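You operate a simulated robot arm through the tools that you are given. There is no shell and no other tool. Be economical: measure what you need, move in short steps, check, and stop when the job is done.

You run a simulated robot arm. Do the job below in one go: nothing can be reset, and whatever is moved stays where it is left.

## Task
Form a sheet with two dips of the mould.
Fine: shake each load even, then toss off its water; leave the flat sticks, catches, stirrer and white drain plug as they are.

It is judged by the outcome, as a careful person would: the job done as asked, and still so three seconds after it is handed in. It fails if anything else is knocked over, pushed out of place, dropped, spilled or broken. Flat cloth is picked up by pressing the open fingertips on it (5 to 10 N) and closing them slowly along it; thin cloth reads only 2 to 8 mm in the jaws.

## Robot
A 7-joint arm with a two-finger parallel gripper on a trunk, on a base that drives. Base frame: it is fixed to the floor where the robot stands at the start and does not move with it; the origin is under the middle of the robot, x ahead of it, y to its left, z up. Readings come in m, degrees, newtons and seconds.
With the tool pointing down near the work surface it reaches from about 0.22 to 0.62 m from the robot's upright axis, wherever it stands. Its first joint turns from -166.0 to 166.0 degrees. Places, roughly: far catch of the mould [0.2, 0.4, 1]; flat stick at the near end [0.9, -0.2, 0.9]; flat stick nearer the far wall [0.5, 1, 0.9]; mould [0.6, 0.4, 0.9]; near catch of the mould [0.4, 0, 1]; stirrer [-0.3, 0.8, 1.1]; white drain plug [0.1, 0, 0.5]; white rocker switch [-0.4, 0.7, 1.2]. Payload 1.57 kg.
Tool frame: the origin (TCP) lies between the finger pads and is the grasp point; the fingertips stand 0.03 m ahead of it; z points along the fingers, y is the line along which they close. Largest opening 0.08 m; finger width 0.017, thickness 0.012; the body of the gripper, 0.04 by 0.082 m, starts 0.08 m behind the TCP.
Orientation is that of the tool frame in the base frame, as a unit quaternion [x, y, z, w]. With the fingers straight down and closing along the base's y, the tool's x points along the base's -x, its y along +y and its z along -z.

## Interface
- The arm moves only by the tool send_rows. Its argument "motion" is text: rows parted by semicolons, each of 7 numbers parted by spaces: the shift along the tool's x, y, z in units of 50 mm (1.0 is 50 mm), then the turn, a rotation vector about the tool's x, y, z in units of 6 degrees (1.0 is 6 degrees), then the finger opening in m, from 0 to 0.08. In form: x y z wx wy wz hand; .... A call has 1 to 20 rows; each row shifts and turns the commanded pose from where the row before left it, along the tool's axes as they then stand. A call with a number of a shift or a turn outside -1 to 1 is refused whole. A row lasts 0.2 s, in which the tool goes at most 0.05 m and 8.6 degrees; a call with a longer step from one row to the next is refused whole, and so is a gripper value outside its range. A pose out of reach is approached as far as the arm can. The call stops where the force on the tool passes 40 N (or 10 N more than at its start, if that is more) or the arm is blocked; 0.2 s more then pass. Each finger travels about 0.072 m/s and halts on what it meets, pressing with about 32 N; the grip force reading is that of the motor and also rises with nothing between the fingers. The clock runs only during rows and for 0.2 s after the last one: add rows that do not move to give the fingers time. It gives the time, the measured TCP pose, the force on the tool (base axes), the opening and the grip force at its end, in the units of the frame above (readings bear some noise), with the torque about the TCP (base axes, N m) and any sound that the robot's microphone picked up.
- Cameras (640 x 400 px; columns grow to the right, rows downward): "scene" is now at [0.2383, -0.0061, 1.5021]; the picture's right is [-0.09, -1.00, 0.00], its down [-0.84, 0.08, -0.53] and it looks along [0.53, -0.05, -0.85] (base axes); focal length 214 px, centre (320, 200). "wrist" rides on the gripper at [0.072, -0.007, -0.122] in the tool frame; the picture's right is [0.09, 1.00, 0.00], its down [-0.84, 0.08, -0.54] and it looks along [-0.54, 0.05, 0.84] (tool axes); focal length 238 px, centre (320, 200). There is no depth. A picture from a camera that has moved, and an enlarged one, comes with that camera's place and axes in the base frame and with its lens.
- get_image(camera): a new picture of that camera. It takes no simulated time.
- slide_trunk(by): slides the trunk up (or, below 0, down) by that many m; the arm and the scene camera ride with it, the base frame stays. It gives what a move gives, with no picture.
- roll_base(legs): drives the robot by 1 to 6 legs, each [ahead, left, turn to the left] in m, m and degrees, along the robot's own axes; the way and the turn of a leg run together, so that a leg with both is an arc; at most 1.5 m and 180 degrees a leg. The arm and the cameras ride along, it lands a little off, and it stops where it bumps. It gives what a move gives.
- pan_tilt(pan, tilt): turns the head with the scene camera to pan (to the left, within 86 degrees either way) and tilt (down, from -29 to 69), counted from straight ahead of the robot. It gives what a move gives.
- close_up(camera, box): a new picture of the part [left, top, right, bottom] of that camera's present view, enlarged. It takes no simulated time.
- sign_off(): hands the job in; it is judged then, once.

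Go step by step. Nothing tells you exact positions but the pictures and the camera data: compare them with the known pose of the tool, close in by small moves and look again before you grip or let go. The budget is 120 turns and 90 pictures, counting those below and the enlarged ones. Unless the task says otherwise, let go and move clear before handing in, and close with one line.

The tools are called after "Request:" as name(argument=value, ...) on one line, values as JSON. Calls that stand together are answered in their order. send_rows: Moves the arm, as the interface text tells. Its arguments: {"type":"object","properties":{"motion":{"type":"string"}},"required":["motion"]} The other tools are called the same way: slide_trunk (by) slides the trunk up or down; roll_base (legs) drives the base; pan_tilt (pan, tilt) turns the head that bears the scene camera; get_image (camera) takes a picture; close_up (camera, box) takes an enlarged picture of a part of a camera's view; sign_off () hands the job in.

At the start:

```text
time_s: 0.0
ee_pos: [0.4494, -0.1641, 1.251]
tool_rot: [0.0, 1.0, -0.001, 0.0]
ft_force: [-0.4, -0.6, 0.7]
wrist_torque: [-0.03, -0.02, 0.0]
grip_width: 0.08
gripper_force: 0.0
trunk travel left (down, up): [-0.75, 0.24]
robot x, y, heading: [-0.003, 0.0018, -0.1]
head pan, tilt: [-5.2, 57.7]
```

scene: 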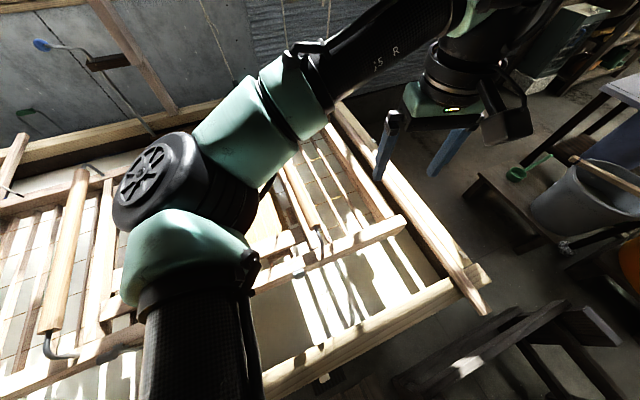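
wrist: 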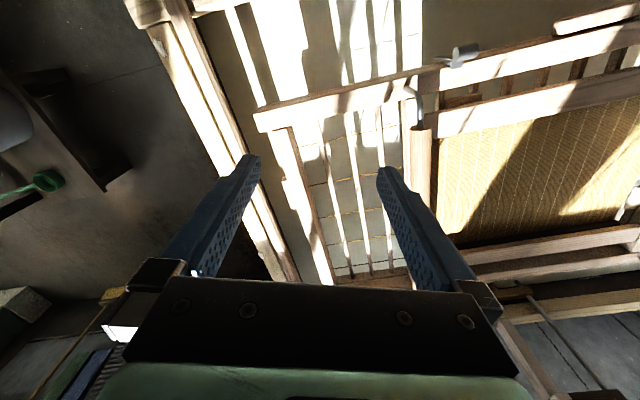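

I see a large vat with a wooden frame, a mould with a bamboo screen, and the arm in the way of the scene camera. I'll look around with the head first.

Request:
pan_tilt(pan=45, tilt=35)

Request:
get_image(camera="scene")

Request:
pan_tilt(pan=15, tilt=0)

Request:
get_image(camera="scene")

Request:
pan_tilt(pan=60, tilt=60)

Request:
get_image(camera="scene")

```text
time_s: 1.2
ee_pos: [0.4485, -0.165, 1.2516]
tool_rot: [0.0, 1.0, 0.001, 0.0]
ft_force: [-0.4, -0.7, 0.0]
wrist_torque: [0.03, -0.02, 0.01]
grip_width: 0.0803
gripper_force: 0.0
trunk travel left (down, up): [-0.75, 0.24]
robot x, y, heading: [0.002, 0.0008, 0.0]
head pan, tilt: [45.0, 35.0]
```

```text
87 pictures are left
camera scene: at [0.2316, 0.0624, 1.5336], right [0.71, -0.71, 0.0], down [-0.41, -0.41, -0.82], along [0.58, 0.58, -0.57], focal length 214 px, centre (320, 200)
```

scene: 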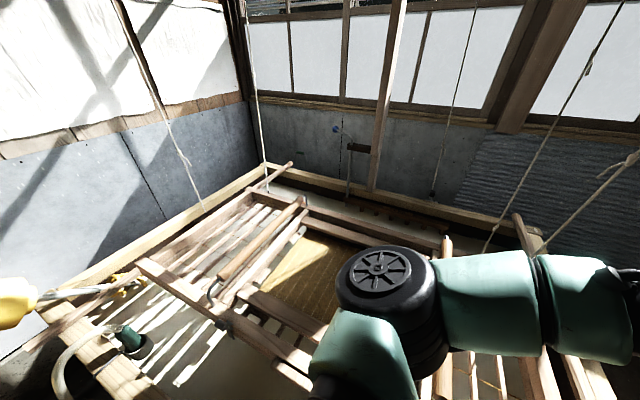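

```text
time_s: 2.2
ee_pos: [0.4491, -0.1646, 1.2517]
tool_rot: [0.0, 1.0, 0.0, 0.0]
ft_force: [-0.1, 0.6, 0.8]
wrist_torque: [0.06, 0.01, 0.03]
grip_width: 0.0801
gripper_force: 0.1
trunk travel left (down, up): [-0.75, 0.24]
robot x, y, heading: [0.0015, -0.0014, 0.2]
head pan, tilt: [15.0, 0.0]
```

```text
86 pictures are left
camera scene: at [0.2563, 0.0236, 1.5897], right [0.26, -0.97, 0.0], down [0.0, 0.0, -1.0], along [0.97, 0.26, 0.0], focal length 214 px, centre (320, 200)
```

scene: 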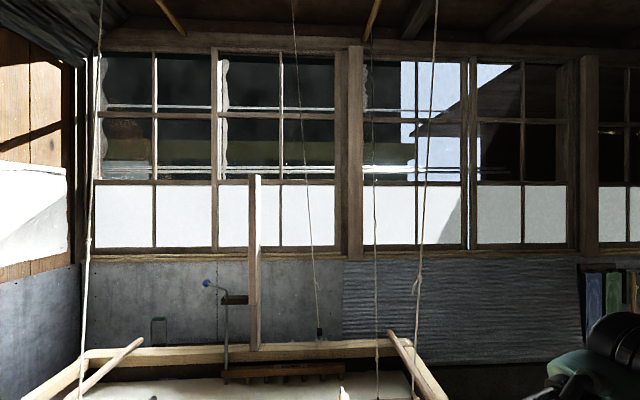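

```text
time_s: 3.5
ee_pos: [0.4496, -0.1639, 1.2524]
tool_rot: [-0.001, 1.0, 0.0, 0.0]
ft_force: [1.3, 0.2, -0.7]
wrist_torque: [-0.01, 0.02, 0.0]
grip_width: 0.0803
gripper_force: 0.0
trunk travel left (down, up): [-0.75, 0.24]
robot x, y, heading: [0.0025, -0.0007, 0.2]
head pan, tilt: [60.0, 60.0]
```

```text
85 pictures are left
camera scene: at [0.2027, 0.058, 1.4994], right [0.87, -0.5, 0.0], down [-0.43, -0.75, -0.5], along [0.25, 0.43, -0.87], focal length 214 px, centre (320, 200)
```

scene: 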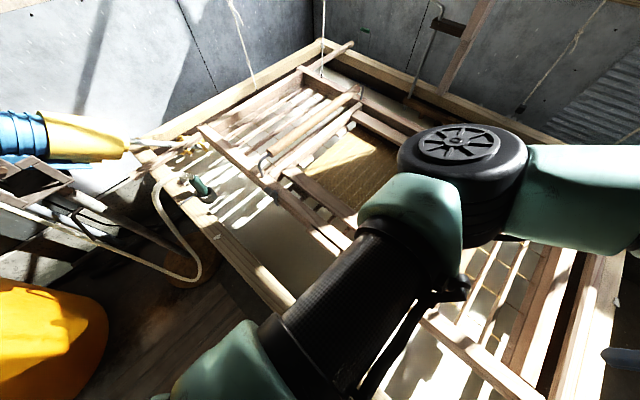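

The arm hides the middle of the mould. I'll raise the trunk and use both cameras for an overview.

Request:
slide_trunk(by=0.24)

Request:
get_image(camera="scene")

Request:
get_image(camera="wrist")

```text
time_s: 6.0
ee_pos: [0.4486, -0.165, 1.4916]
tool_rot: [0.0, 1.0, -0.001, 0.0]
ft_force: [1.2, 0.0, -0.5]
wrist_torque: [-0.02, 0.0, -0.01]
grip_width: 0.0801
gripper_force: 0.2
trunk travel left (down, up): [-0.99, 0.0]
robot x, y, heading: [0.0009, -0.0007, -0.2]
head pan, tilt: [60.0, 60.0]
```

```text
84 pictures are left
camera scene: at [0.2027, 0.0579, 1.7393], right [0.87, -0.5, 0.0], down [-0.43, -0.75, -0.5], along [0.25, 0.43, -0.87], focal length 214 px, centre (320, 200)
```

scene: 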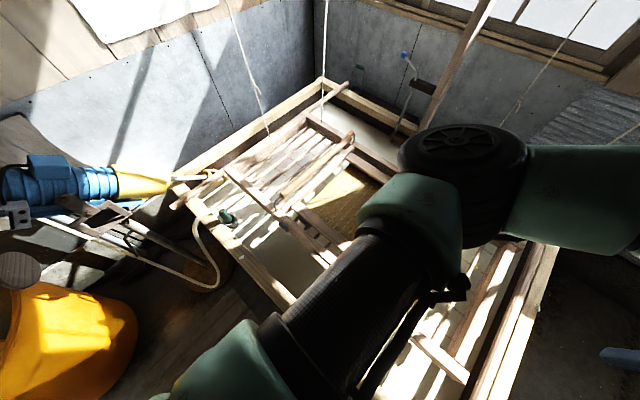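

```text
83 pictures are left
camera wrist: at [0.3765, -0.1708, 1.6131], right [-0.09, 1.0, 0.0], down [0.84, 0.08, 0.54], along [0.54, 0.05, -0.84], focal length 238 px, centre (320, 200)
```

wrist: 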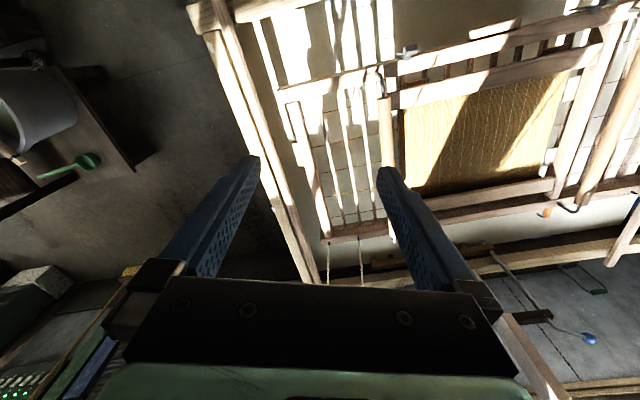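

The wrist camera gives a good overview. I'll move the hand leftwards, high above everything, to see the whole mould.

Request:
send_rows(motion="0 1 0 0 0 0 0.04;0 1 0 0 0 0 0.0;0.3 1 0 0 0 0 0.0;0.5 1 0 0 0 0 0.0;0.5 1 0 0 0 0 0.0;0.5 1 0 0 0 0 0.0;0.5 1 0 0 0 0 0.0;0.5 1 0 0 0 0 0.0;0 0 0 0 0 0 0")

Request:
get_image(camera="wrist")

Request:
pan_tilt(pan=0, tilt=50)

Request:
get_image(camera="scene")

```text
refused: row 3 steps farther than a row can; nothing moved
```

```text
82 pictures are left
camera wrist: at [0.3765, -0.1708, 1.6131], right [-0.09, 1.0, 0.0], down [0.84, 0.08, 0.54], along [0.54, 0.05, -0.84], focal length 238 px, centre (320, 200)
```

wrist: 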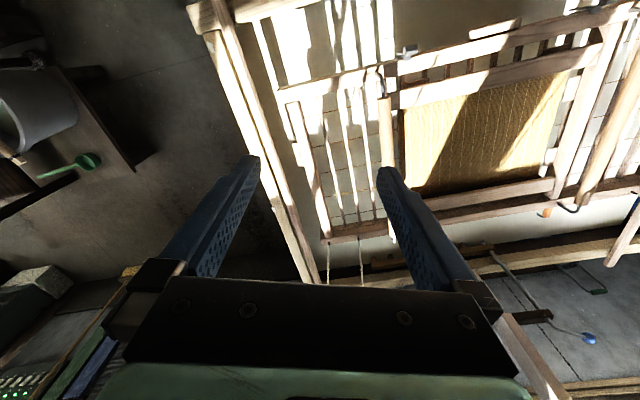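

```text
time_s: 7.3
ee_pos: [0.4492, -0.1643, 1.4913]
tool_rot: [0.0, 1.0, -0.001, 0.0]
ft_force: [0.3, 0.0, 0.0]
wrist_torque: [-0.01, -0.02, -0.02]
grip_width: 0.0797
gripper_force: 0.0
trunk travel left (down, up): [-0.99, 0.0]
robot x, y, heading: [0.0014, 0.0014, -0.1]
head pan, tilt: [0.0, 50.0]
```

```text
81 pictures are left
camera scene: at [0.2463, 0.0003, 1.7519], right [0.0, -1.0, 0.0], down [-0.77, 0.0, -0.64], along [0.64, 0.0, -0.77], focal length 214 px, centre (320, 200)
```

scene: 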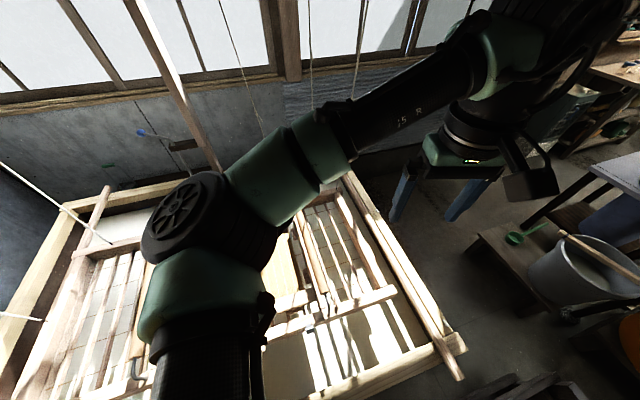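

The combined step was too long; I'll keep each row under 50 mm.

Request:
send_rows(motion="0 0.9 0 0 0 0 0.04;0 0.9 0 0 0 0 0.0;0.3 0.9 0 0 0 0 0.0;0.4 0.9 0 0 0 0 0.0;0.4 0.9 0 0 0 0 0.0;0.4 0.9 0 0 0 0 0.0;0.4 0.9 0 0 0 0 0.0;0.4 0.9 0 0 0 0 0.0;0.4 0.9 0 0 0 0 0;0 0 0 0 0 0 0")

Request:
get_image(camera="wrist")

Request:
get_image(camera="scene")

```text
time_s: 9.5
ee_pos: [0.3125, 0.2364, 1.4893]
tool_rot: [0.0, 1.0, 0.0, 0.001]
ft_force: [0.2, -0.7, 0.3]
wrist_torque: [0.01, 0.0, 0.0]
grip_width: 0.0
gripper_force: 21.0
trunk travel left (down, up): [-0.99, 0.0]
robot x, y, heading: [-0.0004, 0.001, -0.1]
head pan, tilt: [0.0, 50.0]
```

```text
80 pictures are left
camera wrist: at [0.2385, 0.2306, 1.6116], right [-0.09, 1.0, 0.0], down [0.84, 0.08, 0.54], along [0.54, 0.05, -0.84], focal length 238 px, centre (320, 200)
```

wrist: 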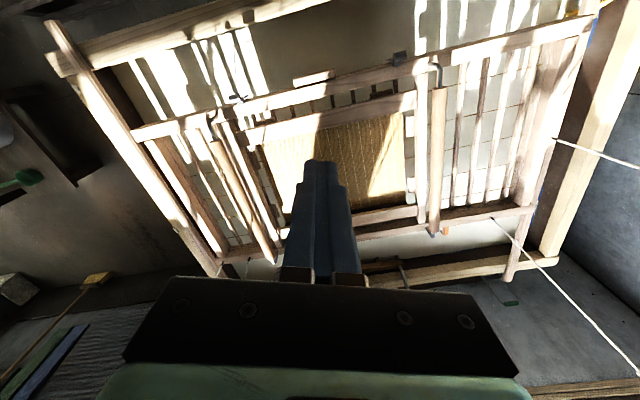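

```text
79 pictures are left
camera scene: at [0.247, -0.0003, 1.7518], right [0.0, -1.0, 0.0], down [-0.77, 0.0, -0.64], along [0.64, 0.0, -0.77], focal length 214 px, centre (320, 200)
```

scene: 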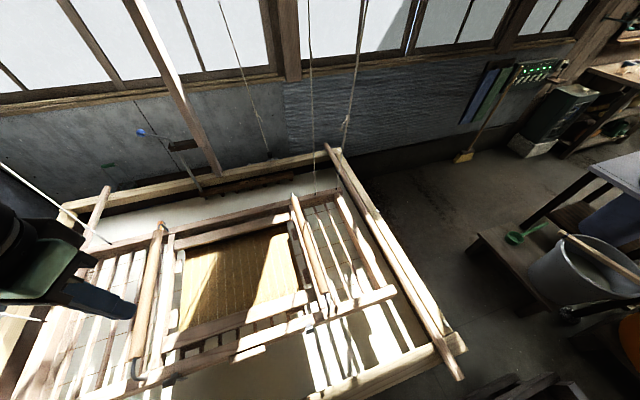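

Now the whole thing is visible: an outer vat, an inner suspended/slatted frame with a screen and two round rods. I'll take enlargements for detail.

Request:
close_up(camera="scene", box=[50, 180, 250, 400])

Request:
close_up(camera="scene", box=[240, 140, 480, 400])

Request:
close_up(camera="wrist", box=[360, 20, 620, 280])

Request:
close_up(camera="wrist", box=[100, 60, 340, 280])

```text
1.82 times, centred on (150, 290) of scene
camera zoom: at [0.247, -0.0003, 1.7518], right [0.0, -1.0, 0.0], down [-0.77, 0.0, -0.64], along [0.64, 0.0, -0.77], focal length 390 px, centre (629, 36)
```

zoom: 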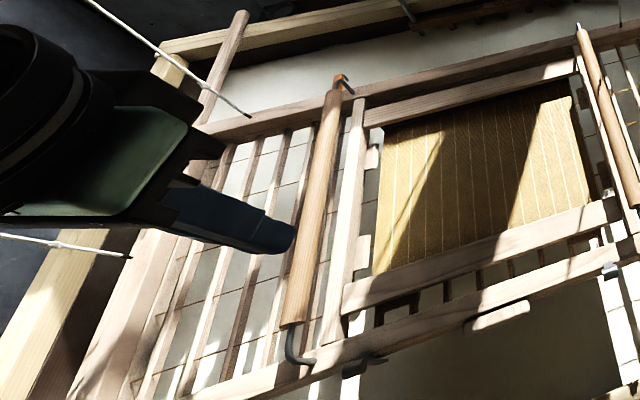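

```text
1.54 times, centred on (360, 270) of scene
camera zoom: at [0.247, -0.0003, 1.7518], right [0.0, -1.0, 0.0], down [-0.77, 0.0, -0.64], along [0.64, 0.0, -0.77], focal length 330 px, centre (258, 92)
```

zoom: 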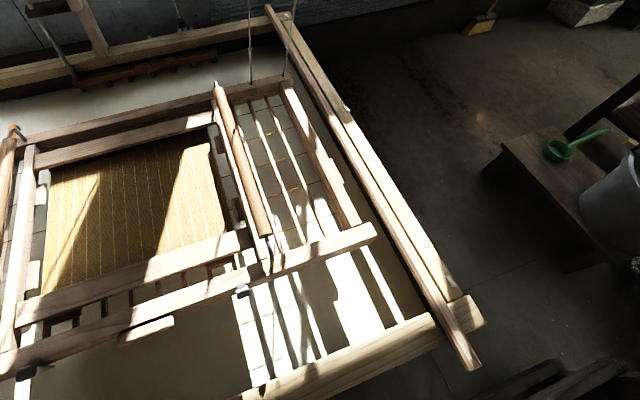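

```text
1.54 times, centred on (490, 150) of wrist
camera zoom: at [0.2385, 0.2306, 1.6116], right [-0.09, 1.0, 0.0], down [0.84, 0.08, 0.54], along [0.54, 0.05, -0.84], focal length 367 px, centre (58, 277)
```

zoom: 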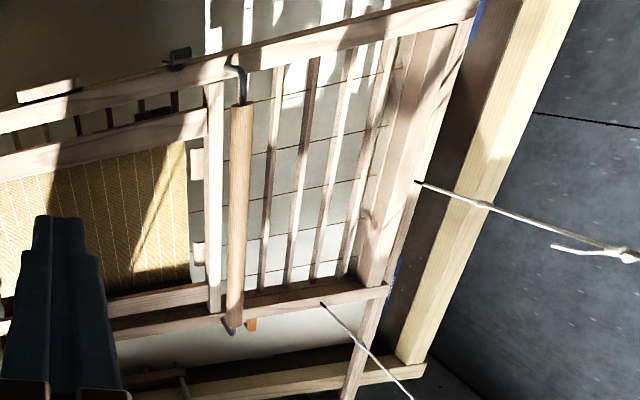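

```text
1.82 times, centred on (220, 170) of wrist
camera zoom: at [0.2385, 0.2306, 1.6116], right [-0.09, 1.0, 0.0], down [0.84, 0.08, 0.54], along [0.54, 0.05, -0.84], focal length 433 px, centre (502, 254)
```

zoom: 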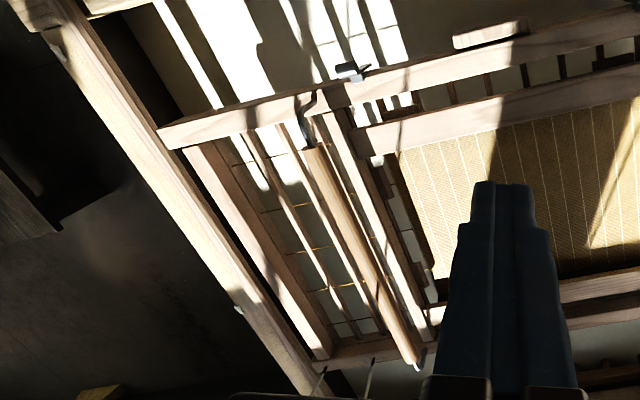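

I take the near rail to run from about (0.49,-0.28) to (0.24,0.42), with z near 0.95, and the handles at about z 1.05. Next I'll check the ropes and how the mould is hung.

Request:
pan_tilt(pan=40, tilt=-10)

Request:
get_image(camera="scene")

Request:
pan_tilt(pan=40, tilt=45)

Request:
get_image(camera="scene")

Request:
close_up(camera="scene", box=[330, 60, 630, 260])

```text
time_s: 10.8
ee_pos: [0.31, 0.2372, 1.4911]
tool_rot: [0.0, 1.0, 0.0, 0.0]
ft_force: [-1.5, 0.0, 0.4]
wrist_torque: [0.0, 0.03, -0.02]
grip_width: 0.0
gripper_force: 21.3
trunk travel left (down, up): [-0.99, 0.0]
robot x, y, heading: [-0.0004, 0.0012, -0.0]
head pan, tilt: [40.0, -10.0]
```

```text
74 pictures are left
camera scene: at [0.234, 0.0543, 1.845], right [0.64, -0.77, 0.0], down [0.13, 0.11, -0.98], along [0.75, 0.63, 0.17], focal length 214 px, centre (320, 200)
```

scene: 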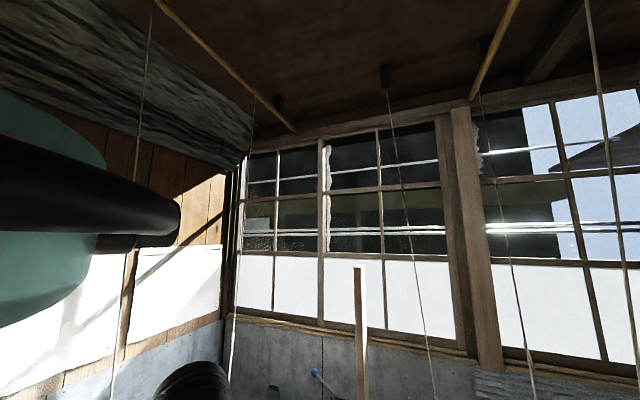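

```text
time_s: 12.0
ee_pos: [0.3088, 0.2365, 1.4908]
tool_rot: [0.001, 1.0, 0.001, -0.001]
ft_force: [0.4, 0.6, 0.3]
wrist_torque: [0.03, -0.01, 0.0]
grip_width: 0.0002
gripper_force: 21.0
trunk travel left (down, up): [-0.99, 0.0]
robot x, y, heading: [0.0017, 0.0008, -0.1]
head pan, tilt: [40.0, 45.0]
```

```text
73 pictures are left
camera scene: at [0.2316, 0.0525, 1.7589], right [0.64, -0.77, 0.0], down [-0.54, -0.45, -0.71], along [0.54, 0.45, -0.71], focal length 214 px, centre (320, 200)
```

scene: 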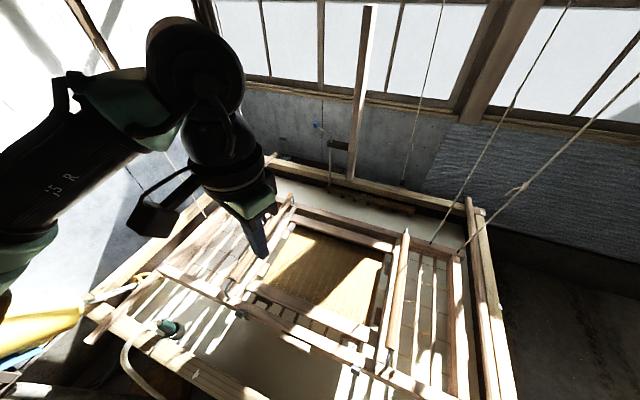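

```text
2.00 times, centred on (480, 160) of scene
camera zoom: at [0.2316, 0.0525, 1.7589], right [0.64, -0.77, 0.0], down [-0.54, -0.45, -0.71], along [0.54, 0.45, -0.71], focal length 429 px, centre (0, 280)
```

zoom: 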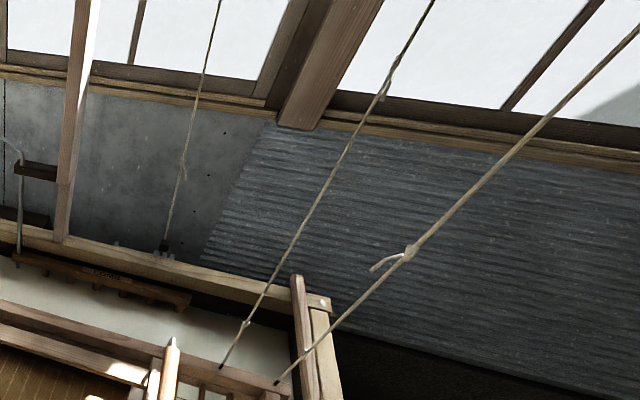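

The mould hangs on ropes from springy ceiling poles. Midway along the near rail, around (0.30,0.21), there's a small tab that may be the hand-hold. I'll descend to look closer.

Request:
send_rows(motion="0 -0.4 0.9 0 0 0 0.08;0 -0.2 0.9 0 0 0 0.08;0.3 0 0.9 0 0 0 0.08;0.3 0 0.9 0 0 0 0.08;0.3 0 0.9 0 0 0 0.08;0 0 0 0 0 0 0.08")

Request:
get_image(camera="wrist")

Request:
get_image(camera="scene")

```text
time_s: 13.4
ee_pos: [0.2689, 0.2117, 1.2667]
tool_rot: [0.0, 1.0, 0.001, 0.0]
ft_force: [0.1, -0.3, 0.4]
wrist_torque: [0.03, -0.01, 0.0]
grip_width: 0.0799
gripper_force: 0.1
trunk travel left (down, up): [-0.99, 0.0]
robot x, y, heading: [-0.0004, 0.0013, 0.2]
head pan, tilt: [40.0, 45.0]
```

```text
71 pictures are left
camera wrist: at [0.1966, 0.2047, 1.3882], right [-0.09, 1.0, 0.0], down [0.84, 0.08, 0.54], along [0.54, 0.05, -0.84], focal length 238 px, centre (320, 200)
```

wrist: 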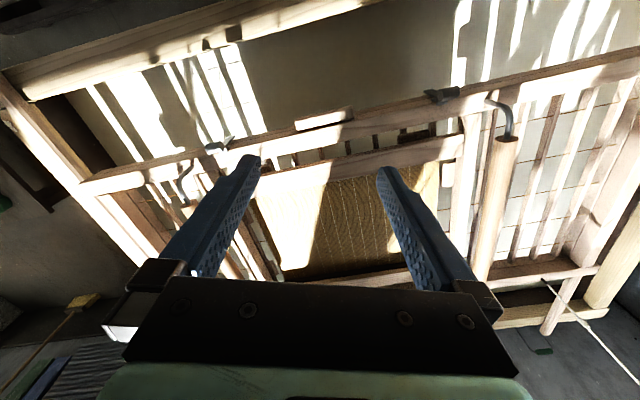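

```text
70 pictures are left
camera scene: at [0.2318, 0.0527, 1.7588], right [0.64, -0.77, 0.0], down [-0.54, -0.45, -0.71], along [0.54, 0.45, -0.71], focal length 214 px, centre (320, 200)
```

scene: 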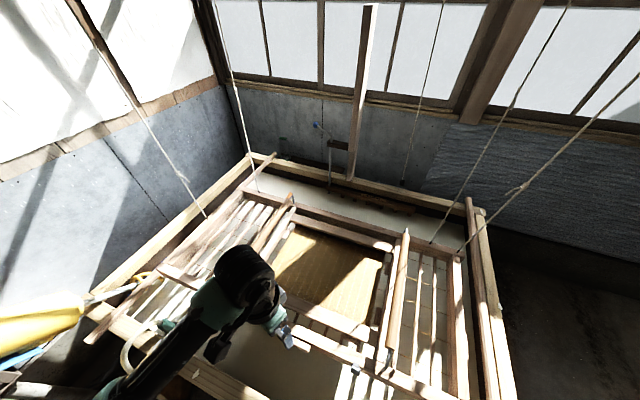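

Request:
close_up(camera="wrist", box=[180, 60, 540, 260])

```text
1.78 times, centred on (360, 160) of wrist
camera zoom: at [0.1966, 0.2047, 1.3882], right [-0.09, 1.0, 0.0], down [0.84, 0.08, 0.54], along [0.54, 0.05, -0.84], focal length 424 px, centre (249, 271)
```

zoom: 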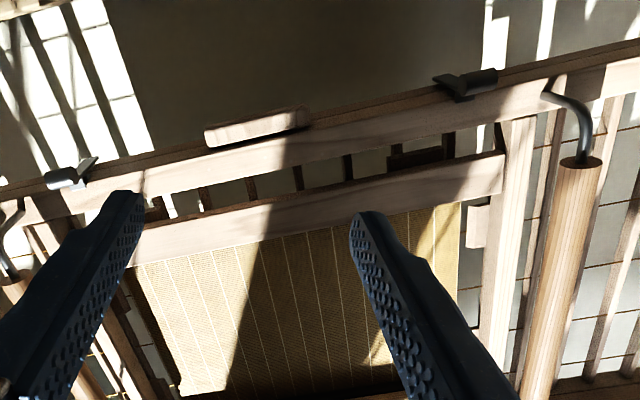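

The tab sits on the near side of the near rail, centred between the catches at roughly (0.30,0.22). I'll turn the hand so the fingers close across the rail, and look along it.

Request:
send_rows(motion="0 0 0 0 0 0.97 0.08;0 0 0 0 0 0.97 0.08;0 0 0 0 0 0.97 0.08;0 0 0 0 0 0.97 0.08;0 0 0 0 0 0.97 0.08;0 0 0 0 0 0.97 0.08;0 0 0 0 0 0.97 0.08;0 0 0 0 0 0.97 0.08;0 0 0 0 0 0.97 0.08;0 0 0 0 0 0.97 0.08;0 0 0 0 0 0.97 0.08;0 0 0 0 0 0.97 0.08;0 0 0 0 0 0 0.08")

Request:
get_image(camera="wrist")

```text
time_s: 16.2
ee_pos: [0.2695, 0.2098, 1.2652]
tool_rot: [0.573, 0.82, 0.0, 0.0]
ft_force: [0.2, 0.1, 0.1]
wrist_torque: [-0.01, 0.0, 0.01]
grip_width: 0.0799
gripper_force: 0.0
trunk travel left (down, up): [-0.99, 0.0]
robot x, y, heading: [0.0024, -0.0008, 0.2]
head pan, tilt: [40.0, 45.0]
```

```text
68 pictures are left
camera wrist: at [0.2373, 0.276, 1.3877], right [0.9, 0.43, 0.0], down [0.36, -0.76, 0.54], along [0.23, -0.49, -0.84], focal length 238 px, centre (320, 200)
```

wrist: 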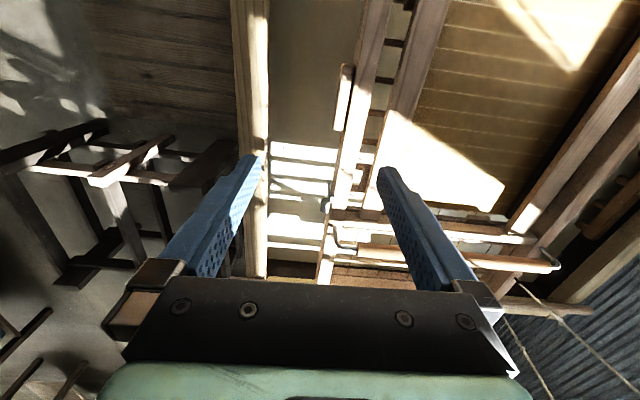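

Request:
close_up(camera="wrist", box=[260, 0, 460, 125])

Request:
close_up(camera="wrist", box=[240, 120, 440, 285])

```text
3.20 times, centred on (360, 62) of wrist
camera zoom: at [0.2373, 0.276, 1.3877], right [0.9, 0.43, 0.0], down [0.36, -0.76, 0.54], along [0.23, -0.49, -0.84], focal length 763 px, centre (192, 640)
```

zoom: 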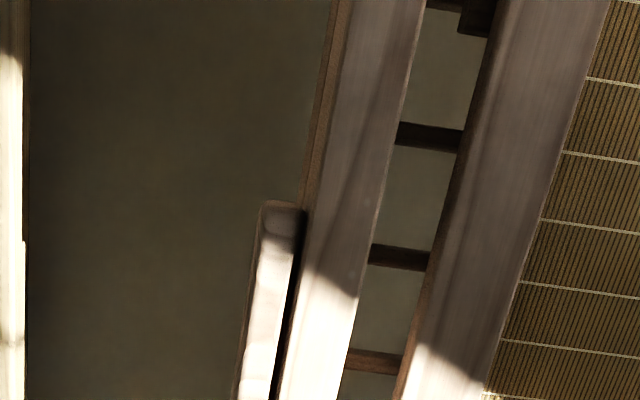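

```text
2.42 times, centred on (340, 202) of wrist
camera zoom: at [0.2373, 0.276, 1.3877], right [0.9, 0.43, 0.0], down [0.36, -0.76, 0.54], along [0.23, -0.49, -0.84], focal length 578 px, centre (272, 194)
```

zoom: 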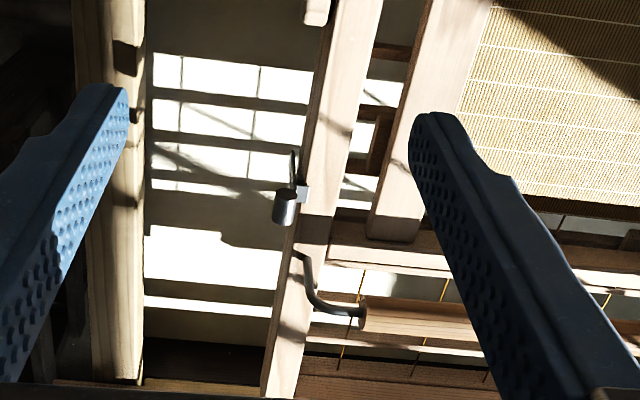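

The tab lies just outside the rail: together they span about 54 mm, centred near (0.323,0.228), and the gap inward to the next beam is about 30 mm. I'll come down to just above it and check.

Request:
send_rows(motion="0 0.4 0.8 0 0 0 0.07;0 0.4 0.8 0 0 0 0.07;0 0.31 0.8 0 0 0 0.07;0 0 0.8 0 0 0 0.07;0 0 0.8 0 0 0 0.07;0 0 0 0 0 0 0.07")

Request:
get_image(camera="wrist")

Request:
pan_tilt(pan=20, tilt=65)

Request:
get_image(camera="scene")

```text
time_s: 17.6
ee_pos: [0.3205, 0.2312, 1.0654]
tool_rot: [0.572, 0.82, 0.001, 0.0]
ft_force: [0.1, -0.1, -0.2]
wrist_torque: [0.01, -0.03, 0.02]
grip_width: 0.0699
gripper_force: 0.0
trunk travel left (down, up): [-0.99, 0.0]
robot x, y, heading: [-0.0004, -0.0001, -0.0]
head pan, tilt: [40.0, 45.0]
```

```text
65 pictures are left
camera wrist: at [0.2899, 0.2967, 1.1858], right [0.9, 0.43, 0.0], down [0.36, -0.76, 0.54], along [0.23, -0.49, -0.84], focal length 238 px, centre (320, 200)
```

wrist: 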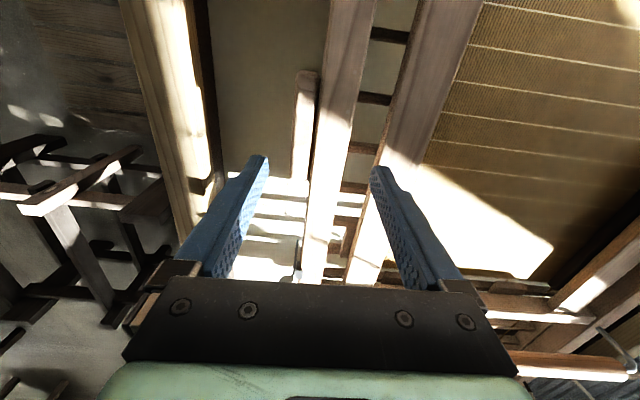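

```text
time_s: 18.5
ee_pos: [0.322, 0.2307, 1.0647]
tool_rot: [0.572, 0.82, 0.0, -0.001]
ft_force: [-0.2, -0.4, -0.5]
wrist_torque: [-0.04, -0.05, -0.02]
grip_width: 0.0699
gripper_force: 0.3
trunk travel left (down, up): [-0.99, 0.0]
robot x, y, heading: [0.0003, 0.0022, 0.2]
head pan, tilt: [20.0, 65.0]
```

```text
64 pictures are left
camera scene: at [0.2264, 0.0211, 1.7338], right [0.34, -0.94, 0.0], down [-0.85, -0.31, -0.42], along [0.4, 0.15, -0.91], focal length 214 px, centre (320, 200)
```

scene: 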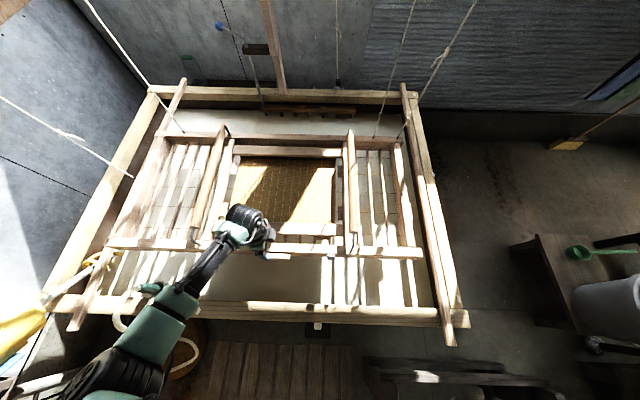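

Request:
close_up(camera="wrist", box=[220, 50, 460, 290])

Request:
close_up(camera="scene", box=[200, 190, 440, 340])

```text
1.67 times, centred on (340, 170) of wrist
camera zoom: at [0.2901, 0.2967, 1.1863], right [0.9, 0.43, 0.0], down [0.36, -0.76, 0.54], along [0.23, -0.49, -0.84], focal length 397 px, centre (287, 250)
```

zoom: 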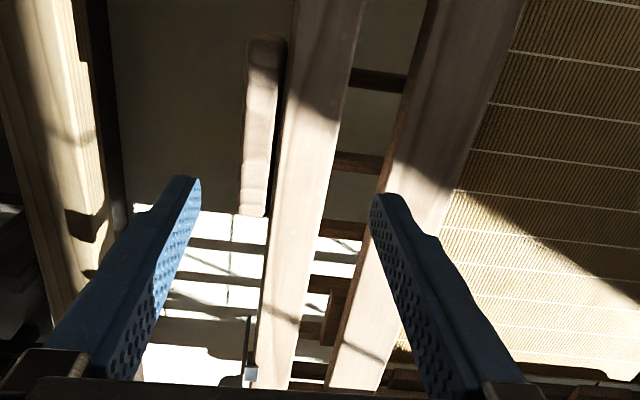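

```text
2.67 times, centred on (320, 265) of scene
camera zoom: at [0.2264, 0.0211, 1.7338], right [0.34, -0.94, 0.0], down [-0.85, -0.31, -0.42], along [0.4, 0.15, -0.91], focal length 572 px, centre (320, 27)
```

zoom: 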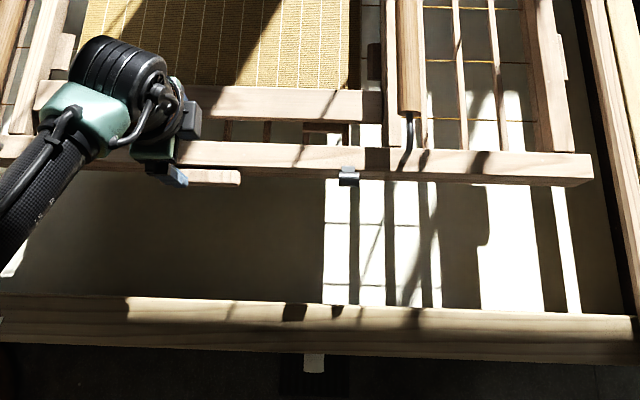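

Fingers straddle the tab and rail evenly (span ~54 mm around the TCP line). I'll descend slowly 95 mm, then check.

Request:
send_rows(motion="0.1 0 0.4 0 0 0 0.07;0 0 0.4 0 0 0 0.07;0 0 0.4 0 0 0 0.07;0 0 0.35 0 0 0 0.07;0 0 0.35 0 0 0 0.07;0 0 0 0 0 0 0.07")

Request:
get_image(camera="wrist")

```text
time_s: 19.9
ee_pos: [0.3197, 0.2363, 0.9707]
tool_rot: [0.572, 0.82, 0.001, -0.001]
ft_force: [0.3, 0.6, -0.2]
wrist_torque: [-0.01, 0.02, -0.03]
grip_width: 0.0699
gripper_force: 0.0
trunk travel left (down, up): [-0.99, 0.0]
robot x, y, heading: [0.0029, 0.0015, 0.3]
head pan, tilt: [20.0, 65.0]
```

```text
61 pictures are left
camera wrist: at [0.2875, 0.3012, 1.0927], right [0.9, 0.43, 0.0], down [0.36, -0.76, 0.54], along [0.23, -0.49, -0.84], focal length 238 px, centre (320, 200)
```

wrist: 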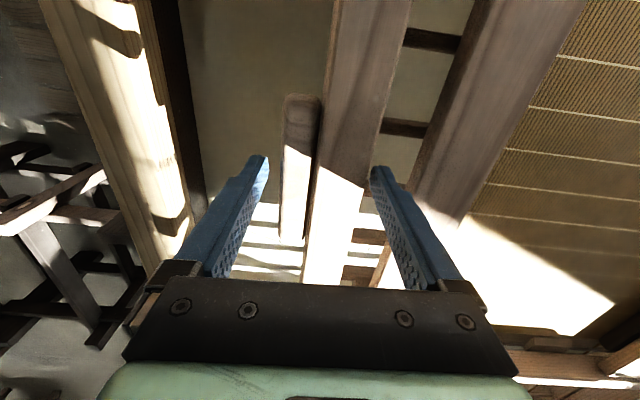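

Request:
close_up(camera="wrist", box=[230, 80, 430, 290])

Request:
close_up(camera="scene", box=[230, 190, 330, 280])

```text
1.90 times, centred on (330, 185) of wrist
camera zoom: at [0.2875, 0.3012, 1.0927], right [0.9, 0.43, 0.0], down [0.36, -0.76, 0.54], along [0.23, -0.49, -0.84], focal length 454 px, centre (301, 229)
```

zoom: 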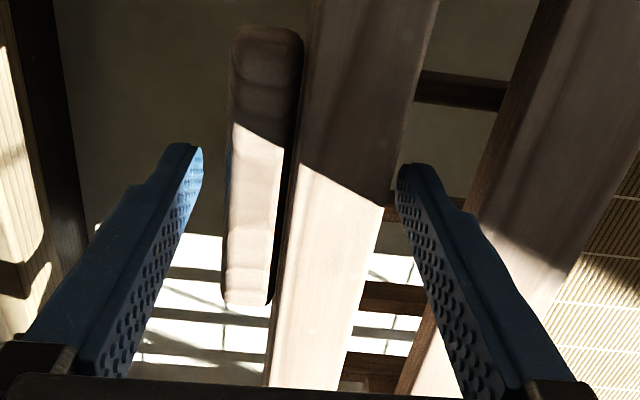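

```text
4.44 times, centred on (280, 235) of scene
camera zoom: at [0.2262, 0.0211, 1.7338], right [0.34, -0.94, 0.0], down [-0.85, -0.31, -0.42], along [0.4, 0.14, -0.91], focal length 953 px, centre (498, 44)
```

zoom: 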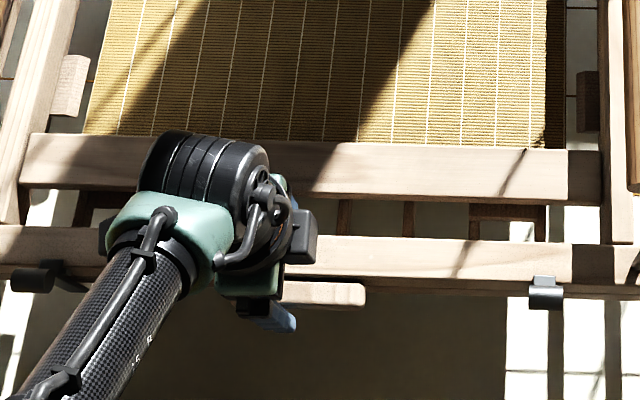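

Tab/rail top is at about z 0.957, so the tips overlap only ~17 mm. I'll go 20 mm further down and close gently.

Request:
send_rows(motion="0 0 0.2 0 0 0 0.07;0 0 0.2 0 0 0 0.07;0 0 0 0 0 0 0.065;0 0 0 0 0 0 0.06;0 0 0 0 0 0 0.055;0 0 0 0 0 0 0.05;0 0 0 0 0 0 0.045;0 0 0 0 0 0 0.045;0 0 0 0 0 0 0.045")

Request:
close_up(camera="wrist", box=[230, 80, 430, 290])

```text
time_s: 21.9
ee_pos: [0.3174, 0.2357, 0.952]
tool_rot: [0.572, 0.82, 0.0, 0.0]
ft_force: [-0.1, -0.9, -1.7]
wrist_torque: [-0.32, 0.19, -0.45]
grip_width: 0.0583
gripper_force: 45.1
trunk travel left (down, up): [-0.99, 0.0]
robot x, y, heading: [0.0002, -0.0028, -0.1]
head pan, tilt: [20.0, 65.0]
```

```text
1.90 times, centred on (330, 185) of wrist
camera zoom: at [0.2872, 0.3004, 1.0728], right [0.9, 0.43, 0.0], down [0.36, -0.76, 0.54], along [0.23, -0.49, -0.84], focal length 454 px, centre (301, 229)
```

zoom: 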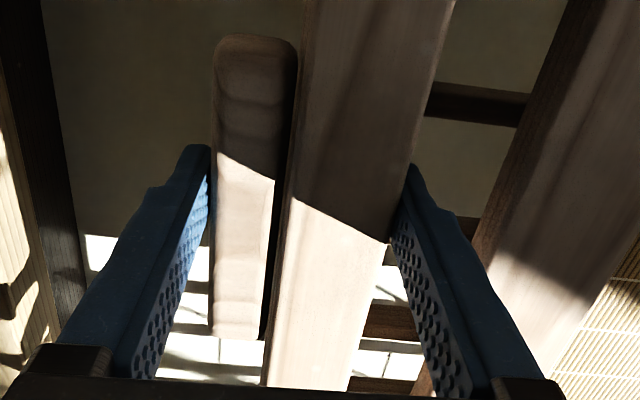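

The grip holds at 58 mm. I'll test by pressing straight down 20 mm and reading the forces.

Request:
send_rows(motion="0 0 0.1 0 0 0 0.04;0 0 0.1 0 0 0 0.04;0 0 0.1 0 0 0 0.04;0 0 0.1 0 0 0 0.04;0 0 0 0 0 0 0.04")

Request:
get_image(camera="scene")

```text
time_s: 23.1
ee_pos: [0.3175, 0.234, 0.9321]
tool_rot: [0.572, 0.82, 0.001, -0.001]
ft_force: [-0.3, 0.6, 5.3]
wrist_torque: [1.02, -1.08, -0.98]
grip_width: 0.0579
gripper_force: 44.5
trunk travel left (down, up): [-0.99, 0.0]
robot x, y, heading: [0.0004, -0.0025, -0.3]
head pan, tilt: [20.0, 65.0]
```

```text
57 pictures are left
camera scene: at [0.2257, 0.0205, 1.7339], right [0.34, -0.94, 0.0], down [-0.85, -0.31, -0.42], along [0.4, 0.14, -0.91], focal length 214 px, centre (320, 200)
```

scene: 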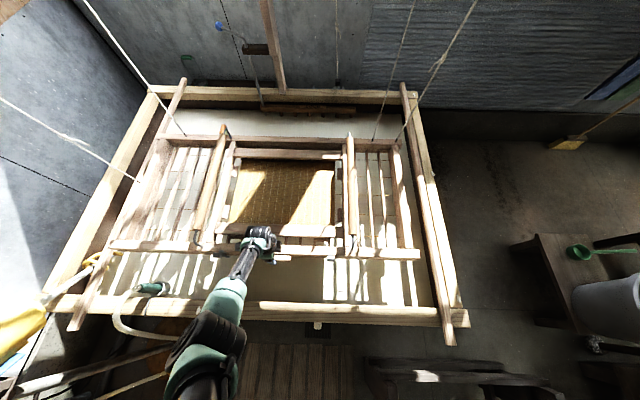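

Light force (about 5 N): the mould follows on its springy ropes. Before going deeper I'll check the clearance at the left end near the flat stick.

Request:
close_up(camera="scene", box=[40, 70, 240, 340])

Request:
close_up(camera="scene", box=[330, 70, 490, 350])

```text
1.48 times, centred on (140, 205) of scene
camera zoom: at [0.2257, 0.0205, 1.7339], right [0.34, -0.94, 0.0], down [-0.85, -0.31, -0.42], along [0.4, 0.14, -0.91], focal length 318 px, centre (587, 193)
```

zoom: 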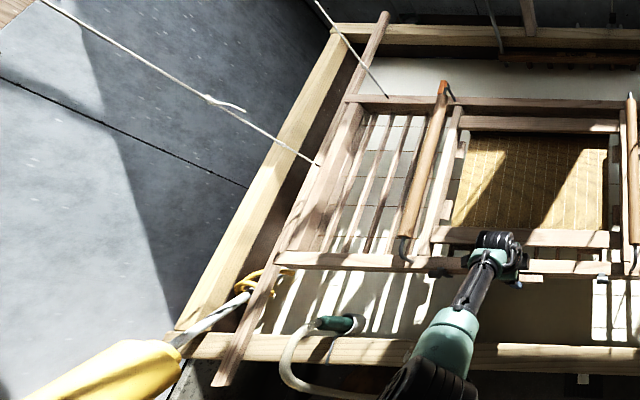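

```text
1.43 times, centred on (410, 210) of scene
camera zoom: at [0.2257, 0.0205, 1.7339], right [0.34, -0.94, 0.0], down [-0.85, -0.31, -0.42], along [0.4, 0.14, -0.91], focal length 306 px, centre (191, 186)
```

zoom: 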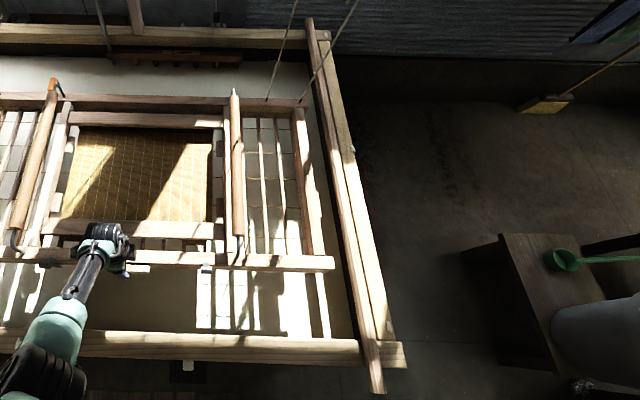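

Request:
close_up(camera="scene", box=[90, 210, 190, 275])

Request:
close_up(camera="scene", box=[120, 80, 220, 200])

```text
6.15 times, centred on (140, 242) of scene
camera zoom: at [0.2257, 0.0205, 1.7339], right [0.34, -0.94, 0.0], down [-0.85, -0.31, -0.42], along [0.4, 0.14, -0.91], focal length 1320 px, centre (1428, -62)
```

zoom: 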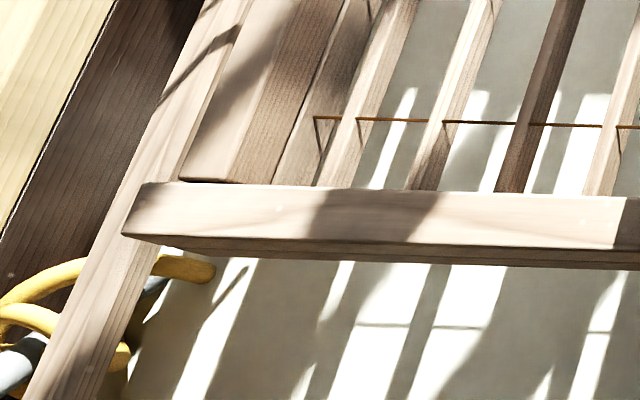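

```text
3.33 times, centred on (170, 140) of scene
camera zoom: at [0.2257, 0.0205, 1.7339], right [0.34, -0.94, 0.0], down [-0.85, -0.31, -0.42], along [0.4, 0.14, -0.91], focal length 715 px, centre (820, 400)
```

zoom: 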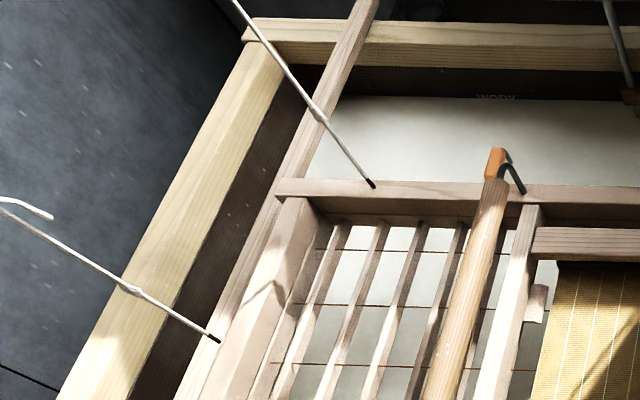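

The left end of the mould is nearly over the left flat stick, while the right has ~5 cm spare. I'll ease the mould ~18 mm to the right and go down further with a slight near-edge-down pitch, watching forces and sounds.

Request:
send_rows(motion="-0.12 0 0 0 0 0 0.04;-0.12 0 0 0 0 0 0.04;-0.12 0 0 -0.3 0 0 0.04;0 0 0.15 -0.3 0 0 0.04;0 0 0.15 -0.3 0 0 0.04;0 0 0.15 0 0 0 0.04;0 0 0.15 0 0 0 0.04;0 0 0 0 0 0 0.04")

Request:
get_image(camera="scene")

```text
time_s: 24.9
ee_pos: [0.3277, 0.2188, 0.9018]
tool_rot: [0.571, 0.82, 0.039, 0.026]
ft_force: [-0.6, 1.0, 5.0]
wrist_torque: [-0.24, -0.66, -0.96]
grip_width: 0.0581
gripper_force: 44.7
trunk travel left (down, up): [-0.99, 0.0]
robot x, y, heading: [0.0005, 0.0017, 0.2]
head pan, tilt: [20.0, 65.0]
```

```text
52 pictures are left
camera scene: at [0.2256, 0.0209, 1.7339], right [0.34, -0.94, 0.0], down [-0.85, -0.31, -0.42], along [0.4, 0.14, -0.91], focal length 214 px, centre (320, 200)
```

scene: 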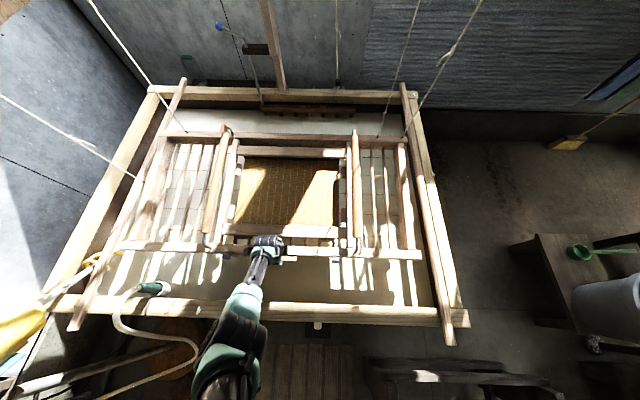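

Forces stay low and the mould follows well. Continuing down with a bit more pitch, listening for the surface.

Request:
send_rows(motion="0 0 0.2 -0.3 0 0 0.04;0 0 0.2 -0.3 0 0 0.04;0 0 0.2 -0.3 0 0 0.04;0 0 0.2 -0.2 0 0 0.04;0 0 0 0 0 0 0.04")

Request:
get_image(camera="scene")

```text
time_s: 26.1
ee_pos: [0.3266, 0.2139, 0.8735]
tool_rot: [0.57, 0.816, 0.077, 0.053]
ft_force: [-0.5, 1.3, 4.5]
wrist_torque: [-0.86, -0.15, -1.03]
grip_width: 0.0582
gripper_force: 45.4
out of reach, approached as far as the arm can: row 3, 4
trunk travel left (down, up): [-0.99, 0.0]
robot x, y, heading: [0.0009, 0.0001, 0.1]
head pan, tilt: [20.0, 65.0]
```

```text
51 pictures are left
camera scene: at [0.2258, 0.0211, 1.7339], right [0.34, -0.94, 0.0], down [-0.85, -0.31, -0.42], along [0.4, 0.14, -0.91], focal length 214 px, centre (320, 200)
```

scene: 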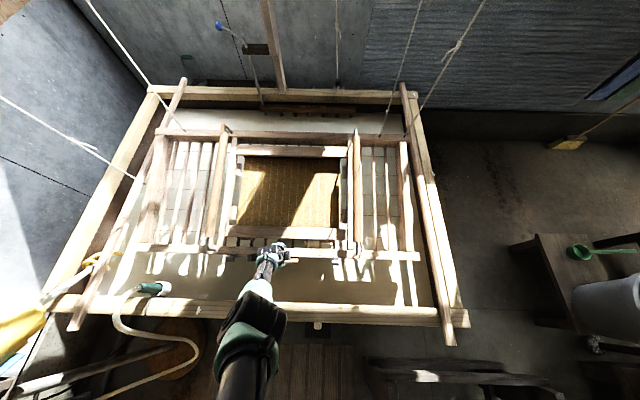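

The arm has reached its lower limit with the trunk fully up. I'll bring the mould back to rest, let go, lower the trunk, and grip again.

Request:
send_rows(motion="0 0 -0.2 0.2 0 0 0.04;0 0 -0.2 0.3 0 0 0.04;0 0 -0.2 0.3 0 0 0.04;0 0 -0.2 0.3 0 0 0.04;0 0 -0.15 0.3 0 0 0.04;0 0 -0.15 0.3 0 0 0.04;0.12 0 -0.15 0.3 0 0 0.04;0.12 0 -0.15 0 0 0 0.04;0.12 0 -0.2 0 0 0 0.04;0 0 -0.2 0 0 0 0.04;0 0 0 0 0 0 0.04")

```text
time_s: 28.5
ee_pos: [0.3136, 0.2285, 0.9607]
tool_rot: [0.572, 0.82, -0.004, 0.0]
ft_force: [-0.2, -0.1, -7.5]
wrist_torque: [-1.5, 1.65, -0.9]
grip_width: 0.0582
gripper_force: 45.4
trunk travel left (down, up): [-0.99, 0.0]
robot x, y, heading: [-0.0017, -0.0019, 0.1]
head pan, tilt: [20.0, 65.0]
```

Request:
send_rows(motion="0.05 0.04 0.12 0 0 0 0.04;0.05 0.04 0.08 0 0 0 0.04;0 0 0 0 0 0 0.062;0 0 0 0 0 0 0.07;0 0 0 0 0 0 0.07;0 0 0 0 0 0 0.07")

Request:
close_up(camera="wrist", box=[230, 80, 430, 290])

```text
time_s: 29.9
ee_pos: [0.316, 0.2359, 0.9523]
tool_rot: [0.573, 0.82, 0.001, 0.0]
ft_force: [0.5, -0.3, 0.1]
wrist_torque: [0.0, 0.06, 0.03]
grip_width: 0.0699
gripper_force: 0.0
trunk travel left (down, up): [-0.99, 0.0]
robot x, y, heading: [-0.002, 0.0009, 0.2]
head pan, tilt: [20.0, 65.0]
```

```text
1.90 times, centred on (330, 185) of wrist
camera zoom: at [0.2843, 0.3016, 1.074], right [0.9, 0.43, 0.0], down [0.36, -0.76, 0.54], along [0.23, -0.49, -0.84], focal length 454 px, centre (301, 229)
```

zoom: 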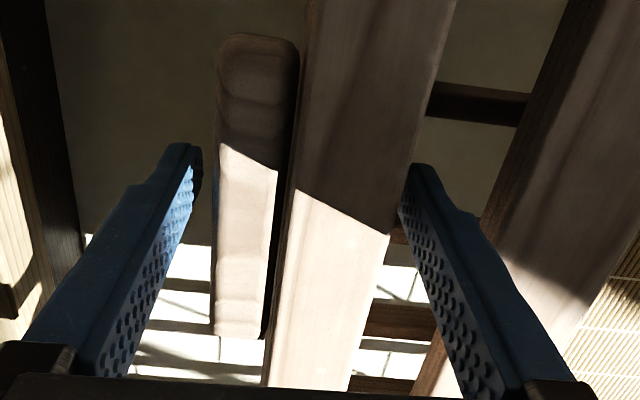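

Released cleanly. Now raise the hand, then lower the trunk by the same amount roughly.

Request:
send_rows(motion="0 0 -0.8 0 0 0 0.07;0 0 -0.9 0 0 0 0.07;0 0 -0.9 0 0 0 0.07;0 0 -0.9 0 0 0 0.07;0 0 -0.9 0 0 0 0.07;0 0 -0.8 0 0 0 0.07;0 0 0 0 0 0 0.07")

Request:
slide_trunk(by=-0.22)

Request:
get_image(camera="scene")

Request:
get_image(camera="wrist")

```text
time_s: 31.5
ee_pos: [0.3333, 0.2432, 1.2096]
tool_rot: [0.573, 0.819, 0.019, 0.014]
ft_force: [0.8, -0.2, -0.1]
wrist_torque: [0.01, -0.02, 0.04]
grip_width: 0.0701
gripper_force: 0.1
out of reach, approached as far as the arm can: row 6
trunk travel left (down, up): [-0.99, 0.0]
robot x, y, heading: [0.0051, -0.0018, 0.1]
head pan, tilt: [20.0, 65.0]
```

```text
time_s: 33.8
ee_pos: [0.3337, 0.2445, 0.9902]
tool_rot: [0.573, 0.82, 0.019, 0.014]
ft_force: [-0.5, -0.6, -0.4]
wrist_torque: [-0.01, 0.01, -0.03]
grip_width: 0.0698
gripper_force: 0.0
trunk travel left (down, up): [-0.77, 0.22]
robot x, y, heading: [-0.0002, 0.0029, 0.3]
head pan, tilt: [20.0, 65.0]
```

```text
49 pictures are left
camera scene: at [0.2263, 0.0209, 1.5138], right [0.34, -0.94, 0.0], down [-0.85, -0.31, -0.42], along [0.4, 0.14, -0.91], focal length 214 px, centre (320, 200)
```

scene: 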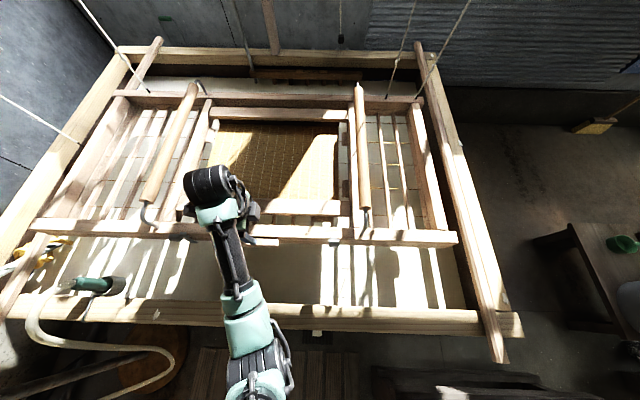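

```text
48 pictures are left
camera wrist: at [0.2958, 0.3071, 1.1109], right [0.9, 0.43, 0.05], down [0.34, -0.77, 0.55], along [0.27, -0.48, -0.84], focal length 238 px, centre (320, 200)
```

wrist: 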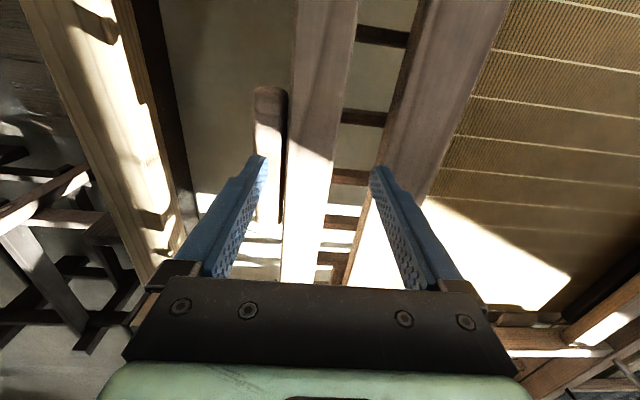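

The hand is slightly off (2.6° tilt) since it met its upper limit. I'll hold still a moment and see where the commanded pose settles.

Request:
send_rows(motion="0 0 0 0 0 0 0.07;0 0 0 0 0 0 0.07")

```text
time_s: 34.4
ee_pos: [0.3328, 0.2435, 0.99]
tool_rot: [0.573, 0.82, 0.019, 0.014]
ft_force: [-1.0, -0.1, 0.3]
wrist_torque: [0.01, -0.01, -0.03]
grip_width: 0.0702
gripper_force: 0.0
trunk travel left (down, up): [-0.77, 0.22]
robot x, y, heading: [0.0003, 0.0018, -0.2]
head pan, tilt: [20.0, 65.0]
```

Request:
send_rows(motion="0 -0.18 -0.2 0.22 0 0 0.07;0 -0.19 0 0.23 0 0 0.07;0 0 0 0 0 0 0.07")

```text
time_s: 35.2
ee_pos: [0.3168, 0.2368, 0.9986]
tool_rot: [0.573, 0.82, -0.001, 0.001]
ft_force: [-0.7, -0.5, 0.6]
wrist_torque: [-0.06, -0.03, 0.01]
grip_width: 0.0702
gripper_force: 0.1
trunk travel left (down, up): [-0.77, 0.22]
robot x, y, heading: [-0.0006, -0.0021, -0.0]
head pan, tilt: [20.0, 65.0]
```

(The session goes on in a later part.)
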